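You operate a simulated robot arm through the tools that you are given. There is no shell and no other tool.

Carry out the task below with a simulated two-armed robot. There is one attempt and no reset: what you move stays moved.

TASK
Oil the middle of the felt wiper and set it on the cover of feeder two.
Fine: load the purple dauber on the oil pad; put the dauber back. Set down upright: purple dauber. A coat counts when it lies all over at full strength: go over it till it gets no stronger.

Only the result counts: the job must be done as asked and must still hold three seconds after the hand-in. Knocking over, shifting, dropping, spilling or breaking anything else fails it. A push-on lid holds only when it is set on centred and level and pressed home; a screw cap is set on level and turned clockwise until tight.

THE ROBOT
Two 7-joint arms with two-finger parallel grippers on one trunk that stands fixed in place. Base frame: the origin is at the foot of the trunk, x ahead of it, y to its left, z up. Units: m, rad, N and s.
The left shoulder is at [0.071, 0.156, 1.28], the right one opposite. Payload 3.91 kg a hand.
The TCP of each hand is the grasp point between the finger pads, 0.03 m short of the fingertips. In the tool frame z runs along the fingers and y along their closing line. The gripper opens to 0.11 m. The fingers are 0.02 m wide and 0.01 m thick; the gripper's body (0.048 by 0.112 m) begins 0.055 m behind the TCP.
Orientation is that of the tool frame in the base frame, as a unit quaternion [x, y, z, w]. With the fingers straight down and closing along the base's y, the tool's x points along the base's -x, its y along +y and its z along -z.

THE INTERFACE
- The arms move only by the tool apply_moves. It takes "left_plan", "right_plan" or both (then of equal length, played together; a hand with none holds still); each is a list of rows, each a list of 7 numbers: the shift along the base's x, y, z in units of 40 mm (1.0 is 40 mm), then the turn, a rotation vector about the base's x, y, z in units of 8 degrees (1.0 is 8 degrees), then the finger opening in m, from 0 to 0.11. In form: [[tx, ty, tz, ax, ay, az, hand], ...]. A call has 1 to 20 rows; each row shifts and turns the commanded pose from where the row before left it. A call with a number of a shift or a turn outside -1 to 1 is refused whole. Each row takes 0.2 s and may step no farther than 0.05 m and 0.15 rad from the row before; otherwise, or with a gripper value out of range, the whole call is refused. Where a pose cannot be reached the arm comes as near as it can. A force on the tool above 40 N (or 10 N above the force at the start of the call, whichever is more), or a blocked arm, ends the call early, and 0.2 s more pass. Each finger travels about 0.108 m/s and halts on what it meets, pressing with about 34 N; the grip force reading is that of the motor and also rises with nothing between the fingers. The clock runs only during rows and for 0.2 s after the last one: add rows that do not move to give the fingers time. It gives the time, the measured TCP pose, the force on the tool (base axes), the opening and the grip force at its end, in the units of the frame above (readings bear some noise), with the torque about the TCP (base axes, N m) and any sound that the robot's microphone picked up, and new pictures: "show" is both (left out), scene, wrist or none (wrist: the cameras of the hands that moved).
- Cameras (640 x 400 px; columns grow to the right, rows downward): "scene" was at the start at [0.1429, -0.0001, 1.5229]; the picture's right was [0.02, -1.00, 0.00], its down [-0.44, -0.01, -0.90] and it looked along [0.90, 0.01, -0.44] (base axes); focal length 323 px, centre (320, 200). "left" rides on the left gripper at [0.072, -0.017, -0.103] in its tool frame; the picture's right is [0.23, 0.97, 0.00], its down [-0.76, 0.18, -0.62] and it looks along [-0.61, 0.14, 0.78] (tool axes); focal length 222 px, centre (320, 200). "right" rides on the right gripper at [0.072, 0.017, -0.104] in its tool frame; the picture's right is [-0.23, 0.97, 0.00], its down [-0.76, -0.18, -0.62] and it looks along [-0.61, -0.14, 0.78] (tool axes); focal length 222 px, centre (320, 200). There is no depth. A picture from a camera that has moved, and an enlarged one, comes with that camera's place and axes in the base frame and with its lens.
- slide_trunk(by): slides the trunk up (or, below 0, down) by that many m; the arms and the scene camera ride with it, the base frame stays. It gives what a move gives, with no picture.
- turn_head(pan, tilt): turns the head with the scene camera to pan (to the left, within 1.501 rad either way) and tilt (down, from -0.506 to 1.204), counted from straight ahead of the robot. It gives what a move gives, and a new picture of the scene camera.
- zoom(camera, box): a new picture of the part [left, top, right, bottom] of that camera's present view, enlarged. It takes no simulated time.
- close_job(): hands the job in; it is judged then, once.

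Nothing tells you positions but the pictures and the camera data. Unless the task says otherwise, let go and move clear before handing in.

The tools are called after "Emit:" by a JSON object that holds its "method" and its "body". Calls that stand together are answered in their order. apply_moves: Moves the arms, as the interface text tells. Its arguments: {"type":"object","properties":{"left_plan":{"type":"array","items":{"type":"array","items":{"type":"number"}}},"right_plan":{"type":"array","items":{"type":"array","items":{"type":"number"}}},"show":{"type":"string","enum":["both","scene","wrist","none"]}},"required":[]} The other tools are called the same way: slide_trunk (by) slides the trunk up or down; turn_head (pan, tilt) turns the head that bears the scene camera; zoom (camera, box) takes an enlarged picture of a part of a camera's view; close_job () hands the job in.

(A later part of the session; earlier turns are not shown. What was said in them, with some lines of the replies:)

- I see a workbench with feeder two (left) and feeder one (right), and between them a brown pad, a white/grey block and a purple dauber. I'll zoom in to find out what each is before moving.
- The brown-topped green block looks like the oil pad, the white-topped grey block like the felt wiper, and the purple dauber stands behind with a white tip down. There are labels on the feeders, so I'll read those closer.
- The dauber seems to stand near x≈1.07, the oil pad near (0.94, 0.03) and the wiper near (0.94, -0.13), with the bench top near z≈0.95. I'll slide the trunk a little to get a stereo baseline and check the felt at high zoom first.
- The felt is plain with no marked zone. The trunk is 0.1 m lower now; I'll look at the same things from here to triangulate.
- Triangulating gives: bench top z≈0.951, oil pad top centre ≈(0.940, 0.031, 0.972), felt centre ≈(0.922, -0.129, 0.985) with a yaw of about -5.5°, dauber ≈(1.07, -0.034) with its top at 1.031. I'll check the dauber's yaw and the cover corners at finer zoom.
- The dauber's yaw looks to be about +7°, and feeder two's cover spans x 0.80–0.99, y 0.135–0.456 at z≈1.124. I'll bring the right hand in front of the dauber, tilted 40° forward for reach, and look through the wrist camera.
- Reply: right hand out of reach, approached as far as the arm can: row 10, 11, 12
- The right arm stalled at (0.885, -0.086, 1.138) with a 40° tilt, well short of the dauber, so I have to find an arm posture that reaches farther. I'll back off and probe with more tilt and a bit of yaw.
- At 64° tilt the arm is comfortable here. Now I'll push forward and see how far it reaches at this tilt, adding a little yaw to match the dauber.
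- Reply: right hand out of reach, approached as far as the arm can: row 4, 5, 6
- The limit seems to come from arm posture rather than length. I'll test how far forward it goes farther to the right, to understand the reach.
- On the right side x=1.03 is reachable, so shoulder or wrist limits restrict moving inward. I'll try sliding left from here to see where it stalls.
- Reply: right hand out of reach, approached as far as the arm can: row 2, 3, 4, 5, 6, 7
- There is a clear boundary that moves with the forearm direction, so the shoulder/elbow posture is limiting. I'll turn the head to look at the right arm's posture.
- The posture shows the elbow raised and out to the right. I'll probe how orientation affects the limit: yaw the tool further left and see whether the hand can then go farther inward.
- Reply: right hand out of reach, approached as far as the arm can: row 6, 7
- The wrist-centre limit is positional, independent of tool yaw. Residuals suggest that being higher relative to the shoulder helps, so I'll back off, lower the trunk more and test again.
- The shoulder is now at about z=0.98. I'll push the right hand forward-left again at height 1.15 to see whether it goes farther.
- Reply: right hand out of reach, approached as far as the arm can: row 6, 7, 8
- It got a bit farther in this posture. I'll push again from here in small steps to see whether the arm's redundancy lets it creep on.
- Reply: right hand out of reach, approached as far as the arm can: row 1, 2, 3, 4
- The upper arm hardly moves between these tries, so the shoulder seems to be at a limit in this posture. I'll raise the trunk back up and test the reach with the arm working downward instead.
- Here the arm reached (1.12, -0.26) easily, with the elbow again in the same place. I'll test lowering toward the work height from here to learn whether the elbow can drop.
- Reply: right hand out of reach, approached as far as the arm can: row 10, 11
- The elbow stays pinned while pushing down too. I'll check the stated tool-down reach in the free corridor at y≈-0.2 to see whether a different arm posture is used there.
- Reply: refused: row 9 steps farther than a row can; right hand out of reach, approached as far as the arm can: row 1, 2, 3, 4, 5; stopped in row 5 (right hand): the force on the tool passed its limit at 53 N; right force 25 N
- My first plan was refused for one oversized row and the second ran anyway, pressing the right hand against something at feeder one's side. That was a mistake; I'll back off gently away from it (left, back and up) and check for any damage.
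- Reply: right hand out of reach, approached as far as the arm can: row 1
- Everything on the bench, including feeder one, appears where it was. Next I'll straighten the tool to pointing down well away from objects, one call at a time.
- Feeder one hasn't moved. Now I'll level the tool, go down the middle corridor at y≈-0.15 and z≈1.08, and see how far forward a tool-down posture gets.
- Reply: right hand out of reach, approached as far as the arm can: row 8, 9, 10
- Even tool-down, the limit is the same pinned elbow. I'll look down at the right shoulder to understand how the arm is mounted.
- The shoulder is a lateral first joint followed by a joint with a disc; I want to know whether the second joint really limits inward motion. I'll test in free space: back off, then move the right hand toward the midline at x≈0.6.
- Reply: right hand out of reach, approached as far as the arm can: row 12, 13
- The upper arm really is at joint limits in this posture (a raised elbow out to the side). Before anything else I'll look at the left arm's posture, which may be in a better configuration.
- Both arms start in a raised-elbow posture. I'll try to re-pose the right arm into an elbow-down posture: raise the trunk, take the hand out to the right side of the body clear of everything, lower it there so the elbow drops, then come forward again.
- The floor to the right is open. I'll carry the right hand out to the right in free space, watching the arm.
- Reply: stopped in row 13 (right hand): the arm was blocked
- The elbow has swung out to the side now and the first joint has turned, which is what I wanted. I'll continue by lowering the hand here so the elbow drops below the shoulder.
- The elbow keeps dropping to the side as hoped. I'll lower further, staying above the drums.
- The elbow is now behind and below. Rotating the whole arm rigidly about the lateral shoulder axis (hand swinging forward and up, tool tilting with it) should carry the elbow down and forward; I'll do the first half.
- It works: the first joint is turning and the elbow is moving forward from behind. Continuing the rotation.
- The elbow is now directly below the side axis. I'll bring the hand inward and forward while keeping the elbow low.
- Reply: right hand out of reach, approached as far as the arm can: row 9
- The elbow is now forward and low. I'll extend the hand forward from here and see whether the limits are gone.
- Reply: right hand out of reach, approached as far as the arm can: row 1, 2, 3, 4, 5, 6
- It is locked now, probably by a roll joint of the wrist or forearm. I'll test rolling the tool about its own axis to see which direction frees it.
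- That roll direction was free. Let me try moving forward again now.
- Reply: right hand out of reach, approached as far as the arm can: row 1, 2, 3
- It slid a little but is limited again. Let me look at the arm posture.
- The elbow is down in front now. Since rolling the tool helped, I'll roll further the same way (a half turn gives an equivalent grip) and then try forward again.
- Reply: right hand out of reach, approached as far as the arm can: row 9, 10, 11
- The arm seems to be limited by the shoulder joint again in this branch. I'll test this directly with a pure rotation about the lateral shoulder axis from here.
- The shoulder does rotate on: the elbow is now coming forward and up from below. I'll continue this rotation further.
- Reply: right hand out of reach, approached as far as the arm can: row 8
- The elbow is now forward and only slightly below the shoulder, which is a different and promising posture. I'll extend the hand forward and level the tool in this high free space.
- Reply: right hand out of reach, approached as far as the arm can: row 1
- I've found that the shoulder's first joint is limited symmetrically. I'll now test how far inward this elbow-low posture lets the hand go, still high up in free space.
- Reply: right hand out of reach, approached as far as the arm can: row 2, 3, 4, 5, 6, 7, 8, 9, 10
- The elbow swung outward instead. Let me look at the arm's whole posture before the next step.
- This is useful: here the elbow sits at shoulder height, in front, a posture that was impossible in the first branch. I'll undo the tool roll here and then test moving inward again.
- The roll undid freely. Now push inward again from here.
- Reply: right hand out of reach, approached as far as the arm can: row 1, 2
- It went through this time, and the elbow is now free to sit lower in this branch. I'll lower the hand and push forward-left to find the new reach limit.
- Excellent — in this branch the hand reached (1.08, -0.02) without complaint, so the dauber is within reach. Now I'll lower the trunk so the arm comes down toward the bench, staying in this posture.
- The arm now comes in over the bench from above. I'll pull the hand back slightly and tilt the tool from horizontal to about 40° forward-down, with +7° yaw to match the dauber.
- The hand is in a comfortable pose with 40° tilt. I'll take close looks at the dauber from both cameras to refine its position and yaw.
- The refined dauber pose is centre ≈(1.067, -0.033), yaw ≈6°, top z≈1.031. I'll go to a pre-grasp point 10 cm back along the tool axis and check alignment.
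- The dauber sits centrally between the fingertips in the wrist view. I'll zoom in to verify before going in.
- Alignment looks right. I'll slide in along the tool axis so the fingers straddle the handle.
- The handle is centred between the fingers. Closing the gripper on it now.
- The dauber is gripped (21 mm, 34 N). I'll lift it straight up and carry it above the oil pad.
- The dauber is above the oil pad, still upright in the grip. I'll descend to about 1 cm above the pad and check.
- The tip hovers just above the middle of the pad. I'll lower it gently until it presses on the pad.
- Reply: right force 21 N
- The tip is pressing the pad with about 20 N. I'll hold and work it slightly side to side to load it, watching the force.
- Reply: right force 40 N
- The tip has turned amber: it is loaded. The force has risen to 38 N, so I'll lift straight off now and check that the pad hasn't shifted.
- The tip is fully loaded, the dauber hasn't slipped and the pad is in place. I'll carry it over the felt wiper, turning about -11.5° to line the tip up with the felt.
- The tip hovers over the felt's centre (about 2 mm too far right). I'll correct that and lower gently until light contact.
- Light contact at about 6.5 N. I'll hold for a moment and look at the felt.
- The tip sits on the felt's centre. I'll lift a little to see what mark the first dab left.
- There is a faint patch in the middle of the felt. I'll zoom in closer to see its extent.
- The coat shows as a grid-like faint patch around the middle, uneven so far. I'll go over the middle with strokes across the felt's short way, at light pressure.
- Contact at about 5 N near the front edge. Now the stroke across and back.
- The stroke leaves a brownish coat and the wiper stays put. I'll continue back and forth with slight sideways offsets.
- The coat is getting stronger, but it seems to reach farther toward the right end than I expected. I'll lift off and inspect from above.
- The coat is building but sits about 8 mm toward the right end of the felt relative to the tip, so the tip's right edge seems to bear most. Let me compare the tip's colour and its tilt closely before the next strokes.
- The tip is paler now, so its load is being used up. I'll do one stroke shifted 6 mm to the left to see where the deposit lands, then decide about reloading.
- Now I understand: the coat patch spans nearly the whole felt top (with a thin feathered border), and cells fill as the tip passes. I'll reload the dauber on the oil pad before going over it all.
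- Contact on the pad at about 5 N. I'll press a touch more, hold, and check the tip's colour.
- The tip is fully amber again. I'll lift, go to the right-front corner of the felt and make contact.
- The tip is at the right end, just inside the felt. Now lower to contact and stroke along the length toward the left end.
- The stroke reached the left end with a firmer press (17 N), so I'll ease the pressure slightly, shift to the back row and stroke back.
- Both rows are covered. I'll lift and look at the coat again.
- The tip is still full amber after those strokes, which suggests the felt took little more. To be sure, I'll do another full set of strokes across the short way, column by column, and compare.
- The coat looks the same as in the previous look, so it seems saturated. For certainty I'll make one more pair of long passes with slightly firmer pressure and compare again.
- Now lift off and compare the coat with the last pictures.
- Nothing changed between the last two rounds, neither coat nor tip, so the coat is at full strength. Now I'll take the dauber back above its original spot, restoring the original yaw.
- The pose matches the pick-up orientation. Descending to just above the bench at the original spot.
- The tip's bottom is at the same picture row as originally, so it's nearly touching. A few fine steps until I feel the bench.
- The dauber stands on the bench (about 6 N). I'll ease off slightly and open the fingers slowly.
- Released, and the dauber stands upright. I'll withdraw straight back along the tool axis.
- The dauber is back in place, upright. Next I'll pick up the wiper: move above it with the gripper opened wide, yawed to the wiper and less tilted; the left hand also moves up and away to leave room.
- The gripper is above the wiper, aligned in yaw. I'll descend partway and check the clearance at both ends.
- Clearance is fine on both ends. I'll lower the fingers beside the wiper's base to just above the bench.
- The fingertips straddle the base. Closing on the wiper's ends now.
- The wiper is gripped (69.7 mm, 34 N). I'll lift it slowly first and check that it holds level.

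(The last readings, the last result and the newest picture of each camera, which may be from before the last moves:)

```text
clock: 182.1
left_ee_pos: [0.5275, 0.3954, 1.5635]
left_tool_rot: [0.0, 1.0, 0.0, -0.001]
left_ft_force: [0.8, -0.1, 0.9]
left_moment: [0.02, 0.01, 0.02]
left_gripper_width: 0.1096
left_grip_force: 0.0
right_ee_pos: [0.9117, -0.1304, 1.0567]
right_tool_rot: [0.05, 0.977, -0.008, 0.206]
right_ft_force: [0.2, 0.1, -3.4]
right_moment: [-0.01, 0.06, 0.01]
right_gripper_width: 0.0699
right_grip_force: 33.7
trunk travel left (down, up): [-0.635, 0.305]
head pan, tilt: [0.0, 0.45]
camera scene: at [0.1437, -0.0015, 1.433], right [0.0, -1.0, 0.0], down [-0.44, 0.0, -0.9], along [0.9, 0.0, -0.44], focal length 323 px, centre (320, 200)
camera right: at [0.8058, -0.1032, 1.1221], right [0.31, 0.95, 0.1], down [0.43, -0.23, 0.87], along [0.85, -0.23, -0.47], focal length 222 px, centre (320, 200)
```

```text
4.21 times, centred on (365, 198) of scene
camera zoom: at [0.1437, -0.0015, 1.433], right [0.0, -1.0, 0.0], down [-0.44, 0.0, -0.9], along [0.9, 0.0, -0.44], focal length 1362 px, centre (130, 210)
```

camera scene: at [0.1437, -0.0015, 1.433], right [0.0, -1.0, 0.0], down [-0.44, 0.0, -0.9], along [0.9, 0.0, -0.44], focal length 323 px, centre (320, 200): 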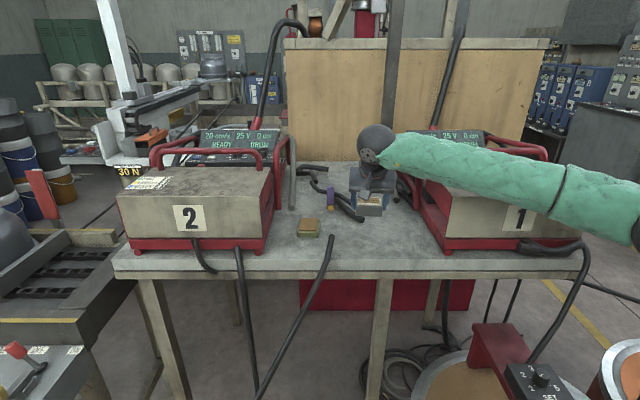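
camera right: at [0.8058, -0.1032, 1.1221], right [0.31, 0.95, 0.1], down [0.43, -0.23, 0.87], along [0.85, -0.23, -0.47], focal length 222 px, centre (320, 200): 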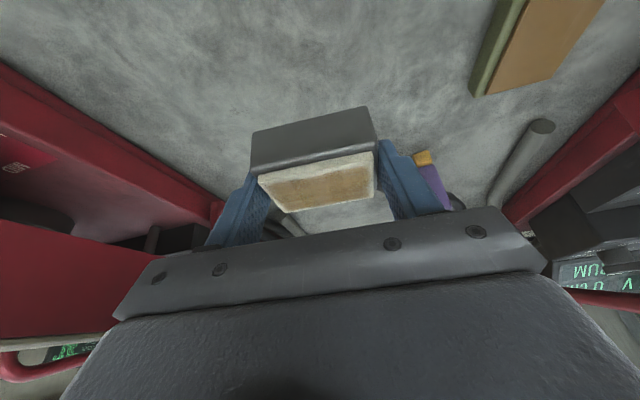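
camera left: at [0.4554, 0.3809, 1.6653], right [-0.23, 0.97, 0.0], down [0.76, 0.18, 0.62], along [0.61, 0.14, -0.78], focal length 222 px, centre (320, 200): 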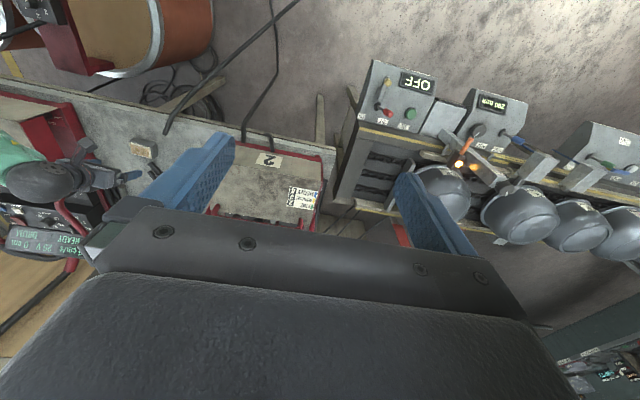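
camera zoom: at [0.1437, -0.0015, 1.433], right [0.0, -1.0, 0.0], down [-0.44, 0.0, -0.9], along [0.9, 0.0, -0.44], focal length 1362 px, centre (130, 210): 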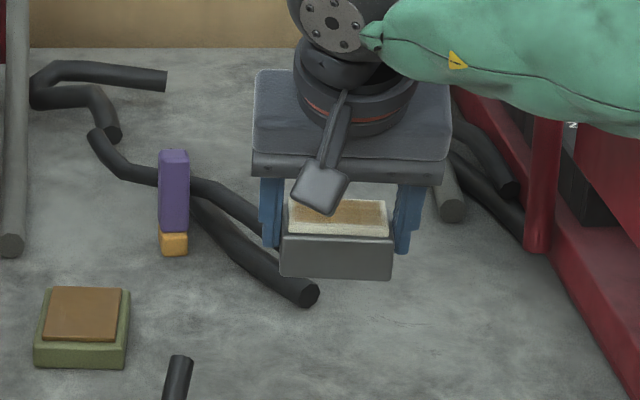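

The wiper holds level in the grip. I'll raise it well above the feeders' height and start moving left.

Emit:
{"method": "apply_moves", "body": {"right_plan": [[0, 0, 0.85, 0, 0, 0, 0.055], [0, 0, 0.85, 0, 0, 0, 0.055], [0, 0, 0.85, 0, 0, 0, 0.055], [0, 0, 0.85, 0, 0, 0, 0.055], [0, 0, 0.85, 0, 0, 0, 0.055], [0, 0, 0.85, 0, 0, 0, 0.055], [-0.1, 0.5, 0, 0, 0, 0, 0.055], [-0.1, 0.8, 0, 0, 0, 0, 0.055], [-0.1, 0.8, 0, 0, 0, 0, 0.055], [-0.1, 0.8, 0, 0, 0, 0, 0.055], [-0.1, 0.8, 0, 0, 0, 0, 0.055], [0, 0, 0, 0, 0, 0, 0.055]], "show": "both"}}

```text
clock: 184.7
left_ee_pos: [0.5275, 0.3937, 1.5627]
left_tool_rot: [0.0, 1.0, 0.0, 0.0]
left_ft_force: [0.1, 0.0, -0.1]
left_moment: [0.0, 0.02, 0.0]
left_gripper_width: 0.1099
left_grip_force: 0.0
right_ee_pos: [0.8915, 0.0178, 1.2631]
right_tool_rot: [0.051, 0.977, -0.006, 0.205]
right_ft_force: [-0.1, -0.6, -3.5]
right_moment: [0.0, 0.04, -0.01]
right_gripper_width: 0.0698
right_grip_force: 33.7
trunk travel left (down, up): [-0.635, 0.305]
head pan, tilt: [0.0, 0.45]
camera scene: at [0.1433, -0.0024, 1.433], right [0.0, -1.0, 0.0], down [-0.44, 0.0, -0.9], along [0.9, 0.0, -0.44], focal length 323 px, centre (320, 200)
camera right: at [0.7853, 0.0437, 1.3276], right [0.31, 0.95, 0.1], down [0.43, -0.23, 0.87], along [0.85, -0.23, -0.47], focal length 222 px, centre (320, 200)
```

scene: 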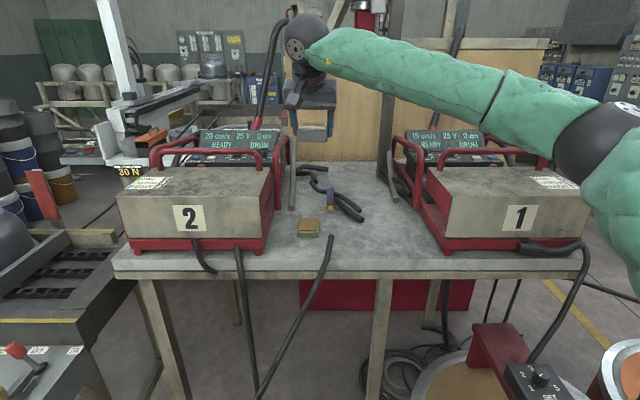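
right: 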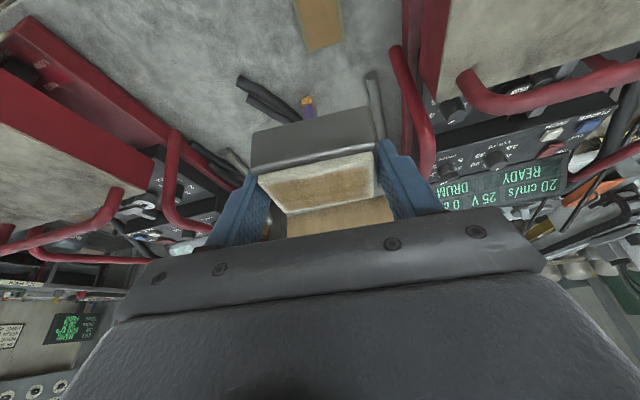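

All steady. Continuing left to above feeder two's cover.

Emit:
{"method": "apply_moves", "body": {"right_plan": [[-0.1, 0.8, 0, 0, 0, 0, 0.055], [-0.1, 0.8, 0, 0, 0, 0, 0.055], [-0.1, 0.8, 0, 0, 0, 0, 0.055], [-0.1, 0.8, 0, 0, 0, 0, 0.055], [-0.1, 0.8, 0, 0, 0, 0, 0.055], [-0.1, 0.8, 0, 0, 0, 0, 0.055], [0, 0.3, 0, 0, 0, 0, 0.055], [0, 0, 0, 0, 0, 0, 0.055]], "show": "both"}}

Emit:
{"method": "zoom", "body": {"camera": "left", "box": [40, 100, 360, 260]}}

Emit:
{"method": "zoom", "body": {"camera": "scene", "box": [110, 60, 340, 260]}}

```text
clock: 186.5
left_ee_pos: [0.5287, 0.3953, 1.5638]
left_tool_rot: [0.001, 1.0, 0.001, 0.0]
left_ft_force: [-0.8, -0.3, -0.1]
left_moment: [0.02, -0.02, 0.04]
left_gripper_width: 0.11
left_grip_force: 0.2
right_ee_pos: [0.8676, 0.2206, 1.262]
right_tool_rot: [0.051, 0.977, -0.007, 0.205]
right_ft_force: [0.4, -0.6, -2.7]
right_moment: [0.01, 0.01, -0.03]
right_gripper_width: 0.0702
right_grip_force: 33.6
trunk travel left (down, up): [-0.635, 0.305]
head pan, tilt: [0.0, 0.45]
camera scene: at [0.1433, -0.0013, 1.433], right [0.0, -1.0, 0.0], down [-0.44, 0.0, -0.9], along [0.9, 0.0, -0.44], focal length 323 px, centre (320, 200)
camera right: at [0.7622, 0.2477, 1.3273], right [0.31, 0.95, 0.1], down [0.43, -0.23, 0.88], along [0.85, -0.23, -0.47], focal length 222 px, centre (320, 200)
```

scene: 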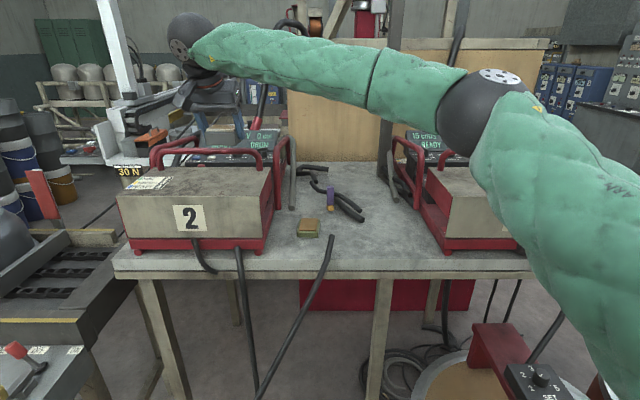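
right: 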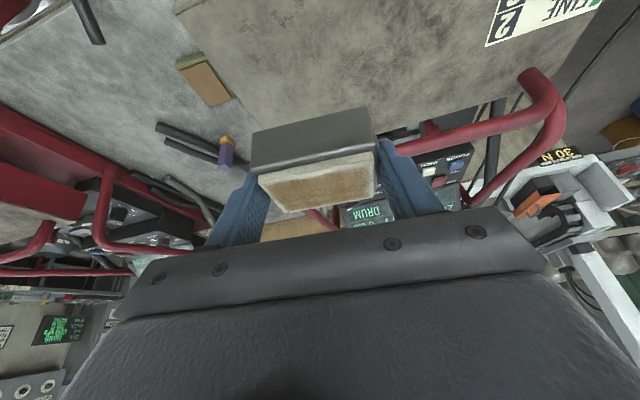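

```text
2.00 times, centred on (200, 180) of left
camera zoom: at [0.455, 0.3787, 1.6658], right [-0.23, 0.97, 0.0], down [0.76, 0.18, 0.62], along [0.61, 0.14, -0.78], focal length 444 px, centre (560, 240)
```

zoom: 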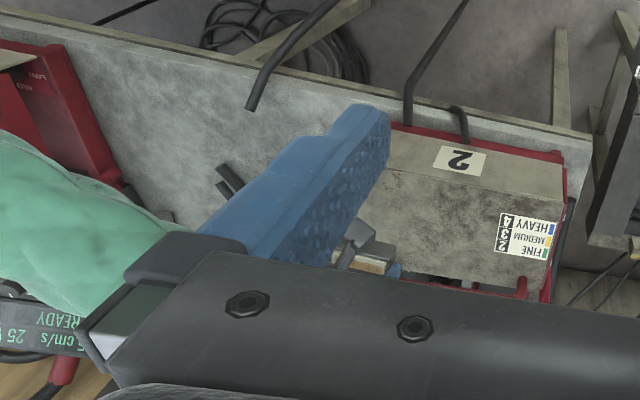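

```text
2.00 times, centred on (225, 160) of scene
camera zoom: at [0.1433, -0.0013, 1.433], right [0.0, -1.0, 0.0], down [-0.44, 0.0, -0.9], along [0.9, 0.0, -0.44], focal length 647 px, centre (510, 280)
```

zoom: 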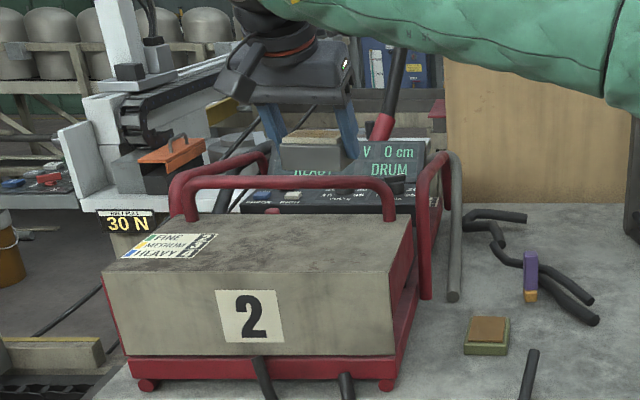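

The wiper is above the middle-right of feeder two's cover, clear of its handle. I'll descend to about 1 cm above the cover.

Emit:
{"method": "apply_moves", "body": {"right_plan": [[0, 0, -0.7, 0, 0, 0, 0.055], [0, 0, -0.7, 0, 0, 0, 0.055], [0, 0, -0.6, 0, 0, 0, 0.055], [0, 0, -0.2, 0, 0, 0, 0.055], [0, 0, 0, 0, 0, 0, 0.055]], "show": "both"}}

Emit:
{"method": "zoom", "body": {"camera": "scene", "box": [150, 100, 290, 215]}}

```text
clock: 187.7
left_ee_pos: [0.5272, 0.3959, 1.5626]
left_tool_rot: [0.0, 1.0, 0.0, -0.001]
left_ft_force: [-0.4, 0.3, -0.8]
left_moment: [-0.01, 0.0, 0.01]
left_gripper_width: 0.1101
left_grip_force: 0.1
right_ee_pos: [0.8662, 0.2216, 1.1732]
right_tool_rot: [0.051, 0.977, -0.007, 0.205]
right_ft_force: [0.5, -0.1, -3.4]
right_moment: [0.0, 0.02, 0.0]
right_gripper_width: 0.0698
right_grip_force: 33.4
trunk travel left (down, up): [-0.635, 0.305]
head pan, tilt: [0.0, 0.45]
camera scene: at [0.1432, -0.0009, 1.4331], right [0.0, -1.0, 0.0], down [-0.44, 0.0, -0.9], along [0.9, 0.0, -0.44], focal length 323 px, centre (320, 200)
camera right: at [0.7605, 0.2483, 1.2388], right [0.31, 0.95, 0.1], down [0.43, -0.23, 0.88], along [0.85, -0.23, -0.47], focal length 222 px, centre (320, 200)
```

scene: 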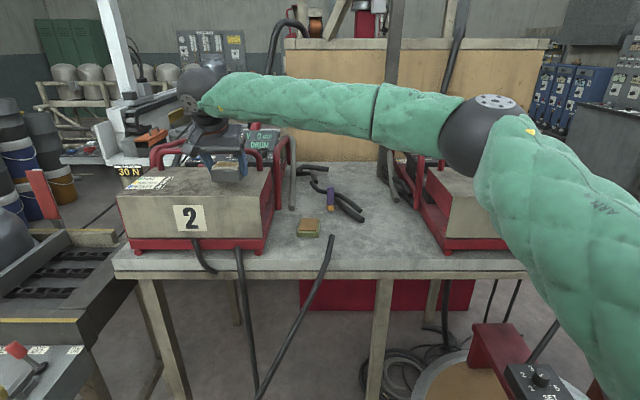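
right: 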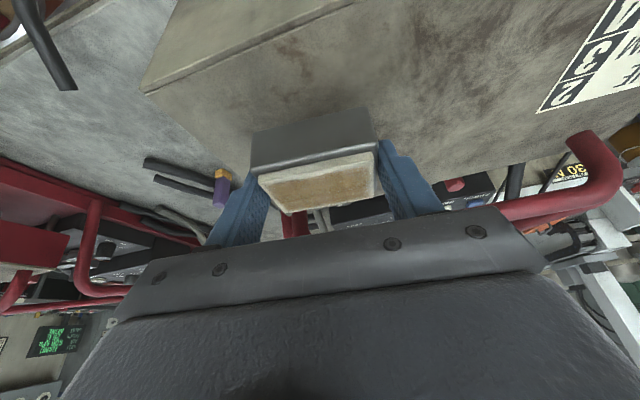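

```text
3.48 times, centred on (220, 158) of scene
camera zoom: at [0.1432, -0.0009, 1.4331], right [0.0, -1.0, 0.0], down [-0.44, 0.0, -0.9], along [0.9, 0.0, -0.44], focal length 1125 px, centre (668, 348)
```

zoom: 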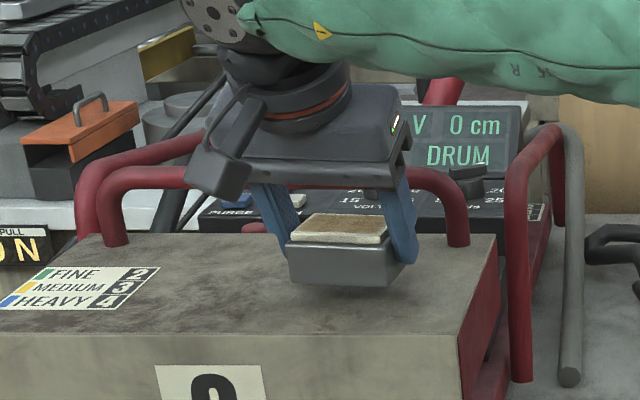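

The wiper hovers about a centimetre above the cover, level. Lowering slowly until it touches.

Emit:
{"method": "apply_moves", "body": {"right_plan": [[0, 0, -0.12, 0, 0, 0, 0.055], [0, 0, -0.08, 0, 0, 0, 0.055], [0, 0, -0.05, 0, 0, 0, 0.055], [0, 0, 0, 0, 0, 0, 0.055]], "show": "none"}}

```text
clock: 188.7
left_ee_pos: [0.5281, 0.3958, 1.563]
left_tool_rot: [0.0, 1.0, 0.0, 0.0]
left_ft_force: [-0.8, -0.3, 0.1]
left_moment: [0.01, -0.01, 0.02]
left_gripper_width: 0.1103
left_grip_force: 0.0
right_ee_pos: [0.8675, 0.2219, 1.165]
right_tool_rot: [0.051, 0.977, -0.007, 0.205]
right_ft_force: [0.0, -0.5, -3.2]
right_moment: [0.01, 0.03, 0.01]
right_gripper_width: 0.0697
right_grip_force: 34.0
trunk travel left (down, up): [-0.635, 0.305]
head pan, tilt: [0.0, 0.45]
```

Emit:
{"method": "apply_moves", "body": {"right_plan": [[0, 0, -0.03, 0, 0, 0, 0.055], [0, 0, -0.03, 0, 0, 0, 0.055], [0, 0, 0, 0, 0, 0, 0.055]], "show": "none"}}

```text
clock: 189.5
left_ee_pos: [0.5278, 0.3955, 1.5626]
left_tool_rot: [0.0, 1.0, 0.0, 0.0]
left_ft_force: [-0.3, 0.0, -1.0]
left_moment: [-0.02, -0.01, -0.02]
left_gripper_width: 0.11
left_grip_force: 0.2
right_ee_pos: [0.867, 0.2214, 1.1617]
right_tool_rot: [0.051, 0.977, -0.008, 0.205]
right_ft_force: [0.5, -0.4, -3.5]
right_moment: [-0.02, 0.0, 0.0]
right_gripper_width: 0.0698
right_grip_force: 34.5
trunk travel left (down, up): [-0.635, 0.305]
head pan, tilt: [0.0, 0.45]
```

Emit:
{"method": "apply_moves", "body": {"right_plan": [[0, 0, -0.02, 0, 0, 0, 0.055], [0, 0, -0.02, 0, 0, 0, 0.055], [0, 0, 0, 0, 0, 0, 0.055]], "show": "none"}}

```text
clock: 190.3
left_ee_pos: [0.5271, 0.3957, 1.562]
left_tool_rot: [0.0, 1.0, -0.001, 0.0]
left_ft_force: [0.9, -0.2, 0.3]
left_moment: [0.01, 0.01, -0.02]
left_gripper_width: 0.1099
left_grip_force: 0.1
right_ee_pos: [0.8672, 0.222, 1.1589]
right_tool_rot: [0.05, 0.978, -0.007, 0.204]
right_ft_force: [-0.4, 0.3, -2.4]
right_moment: [0.01, 0.01, 0.01]
right_gripper_width: 0.0695
right_grip_force: 34.0
trunk travel left (down, up): [-0.635, 0.305]
head pan, tilt: [0.0, 0.45]
```

Emit:
{"method": "apply_moves", "body": {"right_plan": [[0, 0, -0.015, 0, 0, 0, 0.055], [0, 0, -0.015, 0, 0, 0, 0.055], [0, 0, 0, 0, 0, 0, 0.055]], "show": "none"}}

Emit:
{"method": "zoom", "body": {"camera": "scene", "box": [200, 140, 270, 200]}}

```text
clock: 191.1
left_ee_pos: [0.529, 0.3962, 1.5629]
left_tool_rot: [0.0, 1.0, 0.0, 0.0]
left_ft_force: [-0.6, -0.6, 1.0]
left_moment: [0.01, -0.03, -0.04]
left_gripper_width: 0.1099
left_grip_force: 0.0
right_ee_pos: [0.8666, 0.2224, 1.1592]
right_tool_rot: [0.051, 0.977, -0.008, 0.205]
right_ft_force: [-0.3, 0.1, -4.2]
right_moment: [0.0, 0.01, 0.01]
right_gripper_width: 0.0699
right_grip_force: 34.2
trunk travel left (down, up): [-0.635, 0.305]
head pan, tilt: [0.0, 0.45]
```

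```text
6.67 times, centred on (235, 170) of scene
camera zoom: at [0.1433, -0.001, 1.433], right [0.0, -1.0, 0.0], down [-0.44, 0.0, -0.9], along [0.9, 0.0, -0.44], focal length 2156 px, centre (887, 400)
```

zoom: 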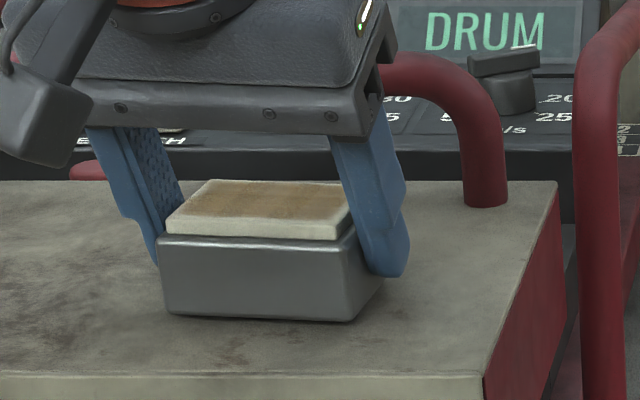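

It is very nearly down. Continuing in half-millimetre steps until the force shows contact.

Emit:
{"method": "apply_moves", "body": {"right_plan": [[0, 0, -0.015, 0, 0, 0, 0.055], [0, 0, -0.015, 0, 0, 0, 0.055], [0, 0, -0.015, 0, 0, 0, 0.055], [0, 0, 0, 0, 0, 0, 0.055]], "show": "none"}}

```text
clock: 192.1
left_ee_pos: [0.5282, 0.3956, 1.5626]
left_tool_rot: [0.001, 1.0, -0.001, 0.0]
left_ft_force: [0.7, 0.8, 0.8]
left_moment: [0.01, 0.01, 0.03]
left_gripper_width: 0.1102
left_grip_force: 0.2
right_ee_pos: [0.8668, 0.223, 1.1582]
right_tool_rot: [0.051, 0.978, -0.008, 0.204]
right_ft_force: [-0.3, -1.0, -3.1]
right_moment: [-0.01, 0.04, 0.02]
right_gripper_width: 0.07
right_grip_force: 34.5
trunk travel left (down, up): [-0.635, 0.305]
head pan, tilt: [0.0, 0.45]
```

Emit:
{"method": "apply_moves", "body": {"right_plan": [[0, 0, -0.02, 0, 0, 0, 0.055], [0, 0, -0.02, 0, 0, 0, 0.055], [0, 0, 0, 0, 0, 0, 0.055]], "show": "none"}}

```text
clock: 192.9
left_ee_pos: [0.5293, 0.3957, 1.5628]
left_tool_rot: [0.0, 1.0, 0.0, 0.001]
left_ft_force: [-0.3, 0.4, 1.0]
left_moment: [0.06, 0.01, 0.01]
left_gripper_width: 0.1098
left_grip_force: 0.0
right_ee_pos: [0.8671, 0.2218, 1.1563]
right_tool_rot: [0.05, 0.977, -0.008, 0.205]
right_ft_force: [0.7, 0.2, -3.1]
right_moment: [-0.01, 0.02, 0.0]
right_gripper_width: 0.0697
right_grip_force: 34.4
trunk travel left (down, up): [-0.635, 0.305]
head pan, tilt: [0.0, 0.45]
```

Emit:
{"method": "apply_moves", "body": {"right_plan": [[0, 0, -0.02, 0, 0, 0, 0.055], [0, 0, -0.02, 0, 0, 0, 0.055], [0, 0, 0, 0, 0, 0, 0.055]], "show": "none"}}

Emit:
{"method": "zoom", "body": {"camera": "scene", "box": [205, 160, 255, 195]}}

```text
clock: 193.7
left_ee_pos: [0.5272, 0.3953, 1.5632]
left_tool_rot: [0.0, 1.0, 0.001, 0.001]
left_ft_force: [0.0, -0.4, 0.8]
left_moment: [0.0, -0.01, 0.01]
left_gripper_width: 0.11
left_grip_force: 0.0
right_ee_pos: [0.8661, 0.2224, 1.1557]
right_tool_rot: [0.051, 0.977, -0.007, 0.206]
right_ft_force: [5.0, 0.8, 10.0]
right_moment: [-0.39, 0.1, 0.15]
right_gripper_width: 0.0699
right_grip_force: 33.7
trunk travel left (down, up): [-0.635, 0.305]
head pan, tilt: [0.0, 0.45]
```

```text
11.43 times, centred on (230, 178) of scene
camera zoom: at [0.1427, -0.0011, 1.4333], right [0.0, -1.0, 0.0], down [-0.44, 0.0, -0.9], along [0.9, 0.0, -0.44], focal length 3696 px, centre (1349, 457)
```

zoom: 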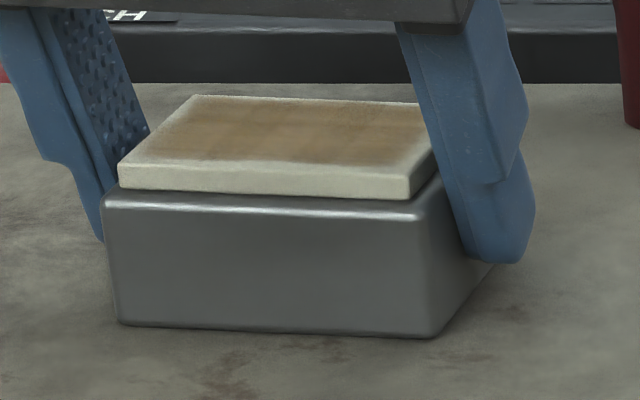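

The wiper rests on the cover now. I'll ease the pressure a little and open the fingers.

Emit:
{"method": "apply_moves", "body": {"right_plan": [[0, 0, 0.015, 0, 0, 0, 0.066], [0, 0, 0, 0, 0, 0, 0.071], [0, 0, 0, 0, 0, 0, 0.075], [0, 0, 0, 0, 0, 0, 0.08], [0, 0, 0, 0, 0, 0, 0.088], [0, 0, 0, 0, 0, 0, 0.096], [0, 0, 0, 0, 0, 0, 0.1], [0, 0, 0, 0, 0, 0, 0.1]], "show": "wrist"}}

Emit:
{"method": "zoom", "body": {"camera": "scene", "box": [195, 145, 265, 205]}}

```text
clock: 195.5
left_ee_pos: [0.527, 0.3951, 1.5633]
left_tool_rot: [-0.001, 1.0, 0.0, 0.0]
left_ft_force: [0.8, -0.5, 0.2]
left_moment: [-0.04, -0.01, 0.03]
left_gripper_width: 0.11
left_grip_force: 0.0
right_ee_pos: [0.866, 0.2211, 1.1558]
right_tool_rot: [0.05, 0.977, -0.007, 0.205]
right_ft_force: [-0.4, -0.3, -0.3]
right_moment: [-0.01, 0.01, 0.01]
right_gripper_width: 0.1
right_grip_force: 0.1
trunk travel left (down, up): [-0.635, 0.305]
head pan, tilt: [0.0, 0.45]
camera right: at [0.7606, 0.2495, 1.2203], right [0.31, 0.95, 0.1], down [0.43, -0.23, 0.88], along [0.85, -0.23, -0.47], focal length 222 px, centre (320, 200)
```

right: 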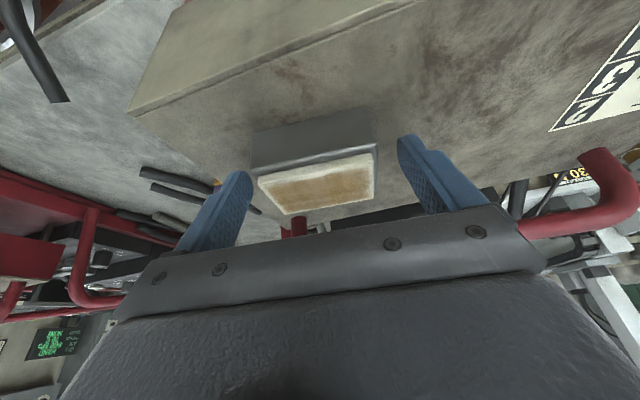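

```text
6.67 times, centred on (230, 175) of scene
camera zoom: at [0.1429, -0.0011, 1.4331], right [0.0, -1.0, 0.0], down [-0.44, 0.0, -0.9], along [0.9, 0.0, -0.44], focal length 2156 px, centre (920, 367)
```

zoom: 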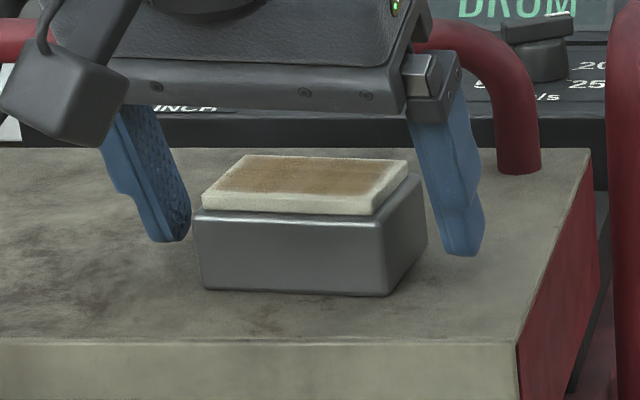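

Released; the wiper sits flat on the cover. I'll raise the hand straight up.

Emit:
{"method": "apply_moves", "body": {"right_plan": [[0, 0, 0.2, 0, 0, 0, 0.1], [0, 0, 0.5, 0, 0, 0, 0.1], [0, 0, 0.8, 0, 0, 0, 0.1], [0, 0, 0.8, 0, 0, 0, 0.1], [0, 0, 0.8, 0, 0, 0, 0.1], [0, 0, 0.8, 0, 0, 0, 0.1], [0, 0, 0, 0, 0, 0, 0.1]], "show": "both"}}

Emit:
{"method": "zoom", "body": {"camera": "scene", "box": [195, 145, 265, 205]}}

Emit:
{"method": "zoom", "body": {"camera": "right", "box": [230, 60, 400, 200]}}

```text
clock: 197.1
left_ee_pos: [0.5276, 0.3948, 1.563]
left_tool_rot: [0.0, 1.0, 0.0, -0.001]
left_ft_force: [0.5, 0.1, 0.1]
left_moment: [0.03, 0.02, 0.0]
left_gripper_width: 0.11
left_grip_force: 0.0
right_ee_pos: [0.8671, 0.2206, 1.3103]
right_tool_rot: [0.05, 0.978, -0.007, 0.204]
right_ft_force: [0.4, 0.7, 0.3]
right_moment: [0.02, 0.07, 0.0]
right_gripper_width: 0.1001
right_grip_force: 0.1
trunk travel left (down, up): [-0.635, 0.305]
head pan, tilt: [0.0, 0.45]
camera scene: at [0.1436, -0.0012, 1.433], right [0.0, -1.0, 0.0], down [-0.44, 0.0, -0.9], along [0.9, 0.0, -0.44], focal length 323 px, centre (320, 200)
camera right: at [0.7606, 0.2482, 1.3749], right [0.31, 0.95, 0.1], down [0.43, -0.23, 0.88], along [0.85, -0.23, -0.47], focal length 222 px, centre (320, 200)
```

scene: 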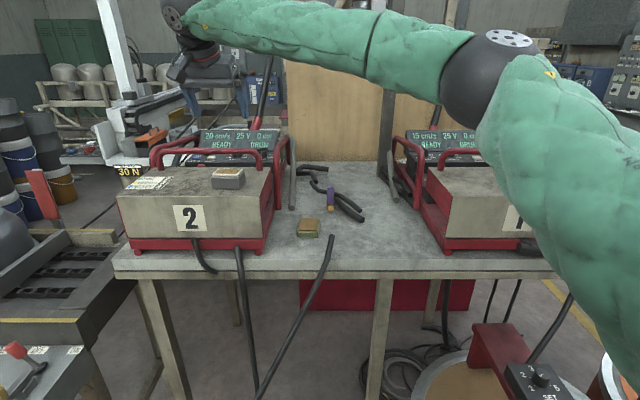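
right: 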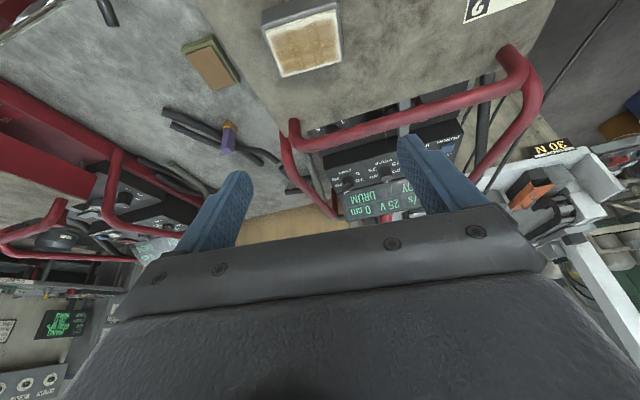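

```text
6.67 times, centred on (230, 175) of scene
camera zoom: at [0.1436, -0.0012, 1.433], right [0.0, -1.0, 0.0], down [-0.44, 0.0, -0.9], along [0.9, 0.0, -0.44], focal length 2156 px, centre (920, 367)
```

zoom: 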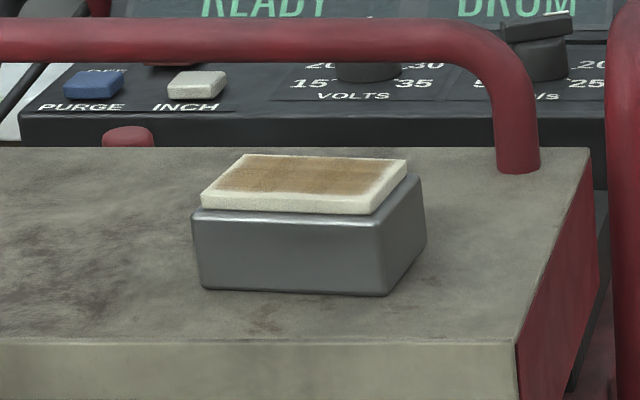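

```text
2.86 times, centred on (315, 130) of right
camera zoom: at [0.7606, 0.2482, 1.3749], right [0.31, 0.95, 0.1], down [0.43, -0.23, 0.88], along [0.85, -0.23, -0.47], focal length 635 px, centre (334, 400)
```

zoom: 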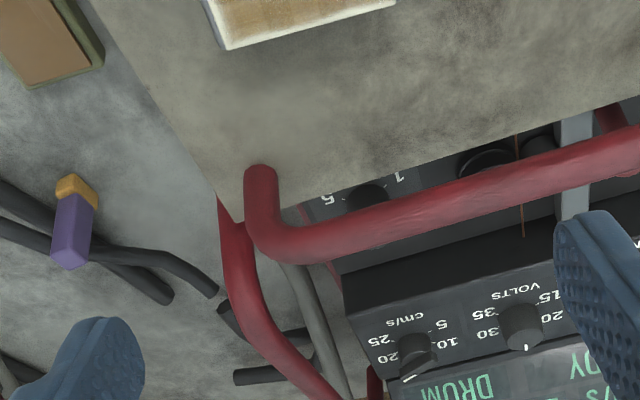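

The wiper stands flat on the cover. I'll inspect the coat on the felt closely and double-check the dauber, pad and feeders.

Emit:
{"method": "zoom", "body": {"camera": "right", "box": [255, 0, 350, 80]}}

Emit:
{"method": "zoom", "body": {"camera": "scene", "box": [212, 164, 248, 184]}}

Emit:
{"method": "zoom", "body": {"camera": "scene", "box": [290, 180, 370, 245]}}

Emit:
{"method": "zoom", "body": {"camera": "scene", "box": [380, 110, 560, 270]}}

```text
5.00 times, centred on (302, 40) of right
camera zoom: at [0.7606, 0.2482, 1.3749], right [0.31, 0.95, 0.1], down [0.43, -0.23, 0.88], along [0.85, -0.23, -0.47], focal length 1111 px, centre (408, 1000)
```

zoom: 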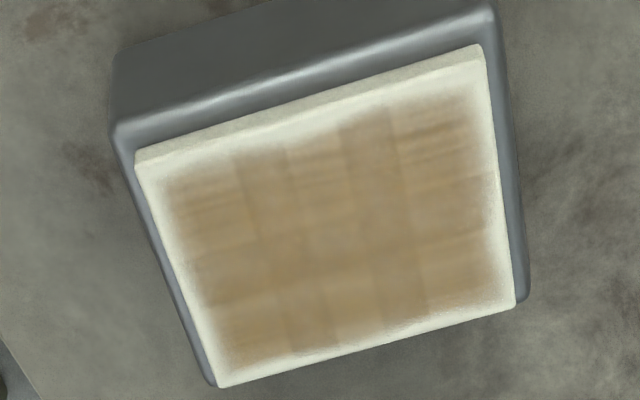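

```text
16.00 times, centred on (230, 174) of scene
camera zoom: at [0.1436, -0.0012, 1.433], right [0.0, -1.0, 0.0], down [-0.44, 0.0, -0.9], along [0.9, 0.0, -0.44], focal length 5174 px, centre (1760, 616)
```

zoom: 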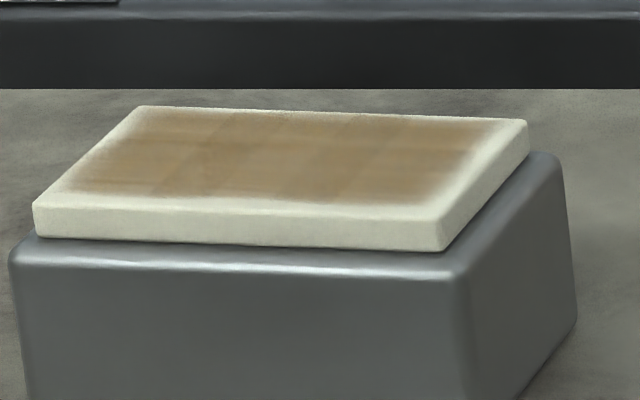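

```text
6.15 times, centred on (330, 212) of scene
camera zoom: at [0.1436, -0.0012, 1.433], right [0.0, -1.0, 0.0], down [-0.44, 0.0, -0.9], along [0.9, 0.0, -0.44], focal length 1990 px, centre (258, 123)
```

zoom: 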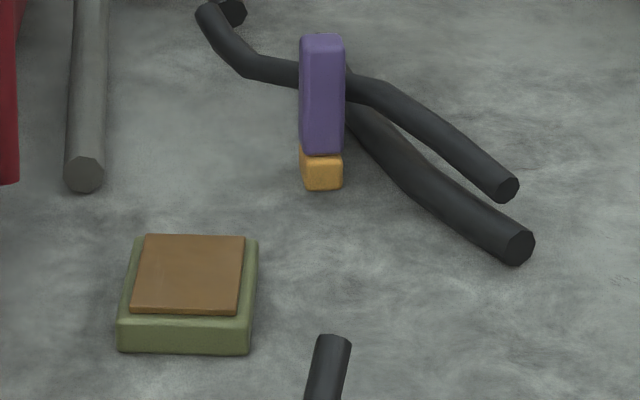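

```text
2.50 times, centred on (470, 190) of scene
camera zoom: at [0.1436, -0.0012, 1.433], right [0.0, -1.0, 0.0], down [-0.44, 0.0, -0.9], along [0.9, 0.0, -0.44], focal length 808 px, centre (-55, 225)
```

zoom: 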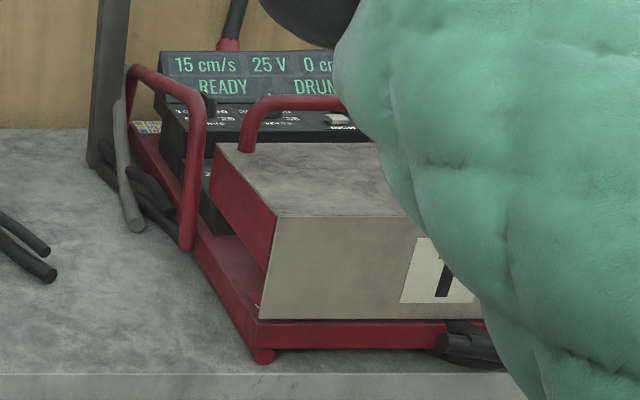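

Everything is in place: coat uniform, wiper flat on the cover, dauber upright at its spot, pad and feeders unmoved. I'll move the right hand well clear and check once more.

Emit:
{"method": "apply_moves", "body": {"right_plan": [[0, 0, 0.8, 0, 0, 0, 0.1], [-0.3, -0.4, 0.5, 0, 0, 0, 0.1], [-0.3, -0.7, 0.2, 0, 0, 0, 0.1], [-0.3, -0.8, 0.2, 0, 0, 0, 0.1], [-0.3, -0.8, 0.2, 0, 0, 0, 0.1], [-0.3, -0.8, 0, 0, 0, 0, 0.1], [-0.3, -0.8, 0, 0, 0, 0, 0.1], [-0.3, -0.8, 0, 0, 0, 0, 0.1], [0, 0, 0, 0, 0, 0, 0.1], [0, 0, 0, 0, 0, 0, 0.1]], "show": "scene"}}

Emit:
{"method": "zoom", "body": {"camera": "scene", "box": [110, 120, 400, 290]}}

```text
clock: 199.3
left_ee_pos: [0.5266, 0.3937, 1.5631]
left_tool_rot: [0.0, 1.0, 0.0, 0.0]
left_ft_force: [0.4, 0.4, 0.4]
left_moment: [-0.01, 0.01, 0.0]
left_gripper_width: 0.1099
left_grip_force: 0.1
right_ee_pos: [0.7829, 0.0162, 1.3881]
right_tool_rot: [0.05, 0.977, -0.008, 0.205]
right_ft_force: [-0.8, -0.8, -0.2]
right_moment: [-0.03, 0.0, 0.02]
right_gripper_width: 0.0999
right_grip_force: 0.1
trunk travel left (down, up): [-0.635, 0.305]
head pan, tilt: [0.0, 0.45]
camera scene: at [0.1428, -0.0016, 1.4331], right [0.0, -1.0, 0.0], down [-0.44, 0.0, -0.9], along [0.9, 0.0, -0.44], focal length 323 px, centre (320, 200)
```

scene: 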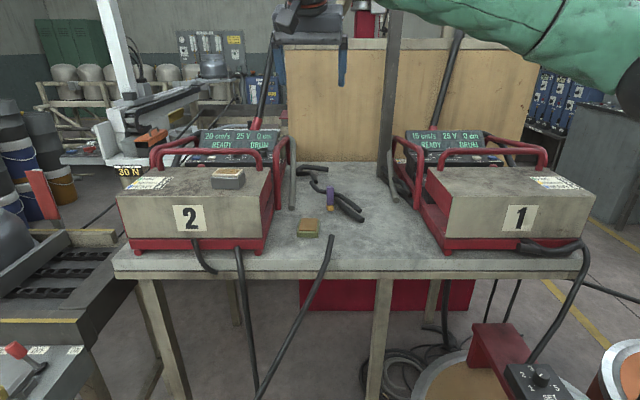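

```text
2.21 times, centred on (255, 205) of scene
camera zoom: at [0.1428, -0.0016, 1.4331], right [0.0, -1.0, 0.0], down [-0.44, 0.0, -0.9], along [0.9, 0.0, -0.44], focal length 714 px, centre (463, 189)
```

zoom: 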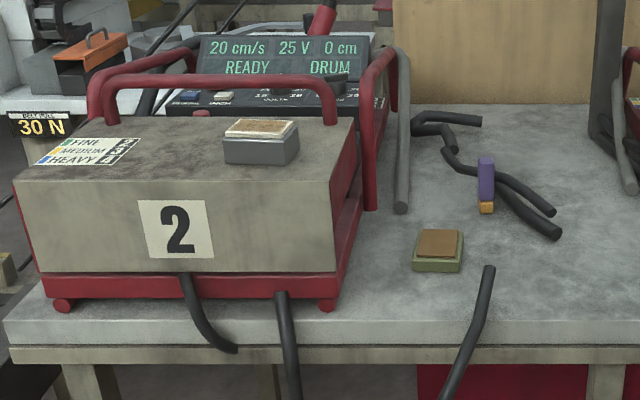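

I'm handing the job in. The wiper sits flat on feeder two's cover with its felt oiled, and the last two rounds of strokes made the coat no stronger. The dauber is back upright where it was, nothing else has visibly moved, and both hands are empty and clear.

Early on, while I was testing the right arm's reach, its hand pressed against feeder one's side for a moment at 53 N. Later views show no change in feeder one's position.

Emit:
{"method": "close_job", "body": {}}

```text
The job is handed in.
```

The job is handed in. The felt wiper is oiled and sits flat on the cover of feeder two, and the purple dauber is back upright in its original spot. I don't have a verdict on whether it passed.

- **Coat:** it covers nearly the whole felt top, apart from a thin border. I loaded the dauber twice on the oil pad. The last two rounds of strokes changed neither the coat nor the tip's colour, so I took it to be at full strength.
- **"The middle":** the felt had no marked zone, so I oiled almost all of the top. If only the centre was meant, the ends carry oil too.
- **"Fine":** I read it as introducing the detailed instructions, not as the FINE 2 setting on the feeder labels.
- **Bump:** early on, one of my plans was refused and the next ran anyway. The right hand pressed against feeder one's side at 53 N before it stopped. Feeder one looked unmoved in the later pictures.
- **Everything else:** the oil pad measured within about 2 mm of where it started, which is within what I can measure. Both hands are empty and clear.
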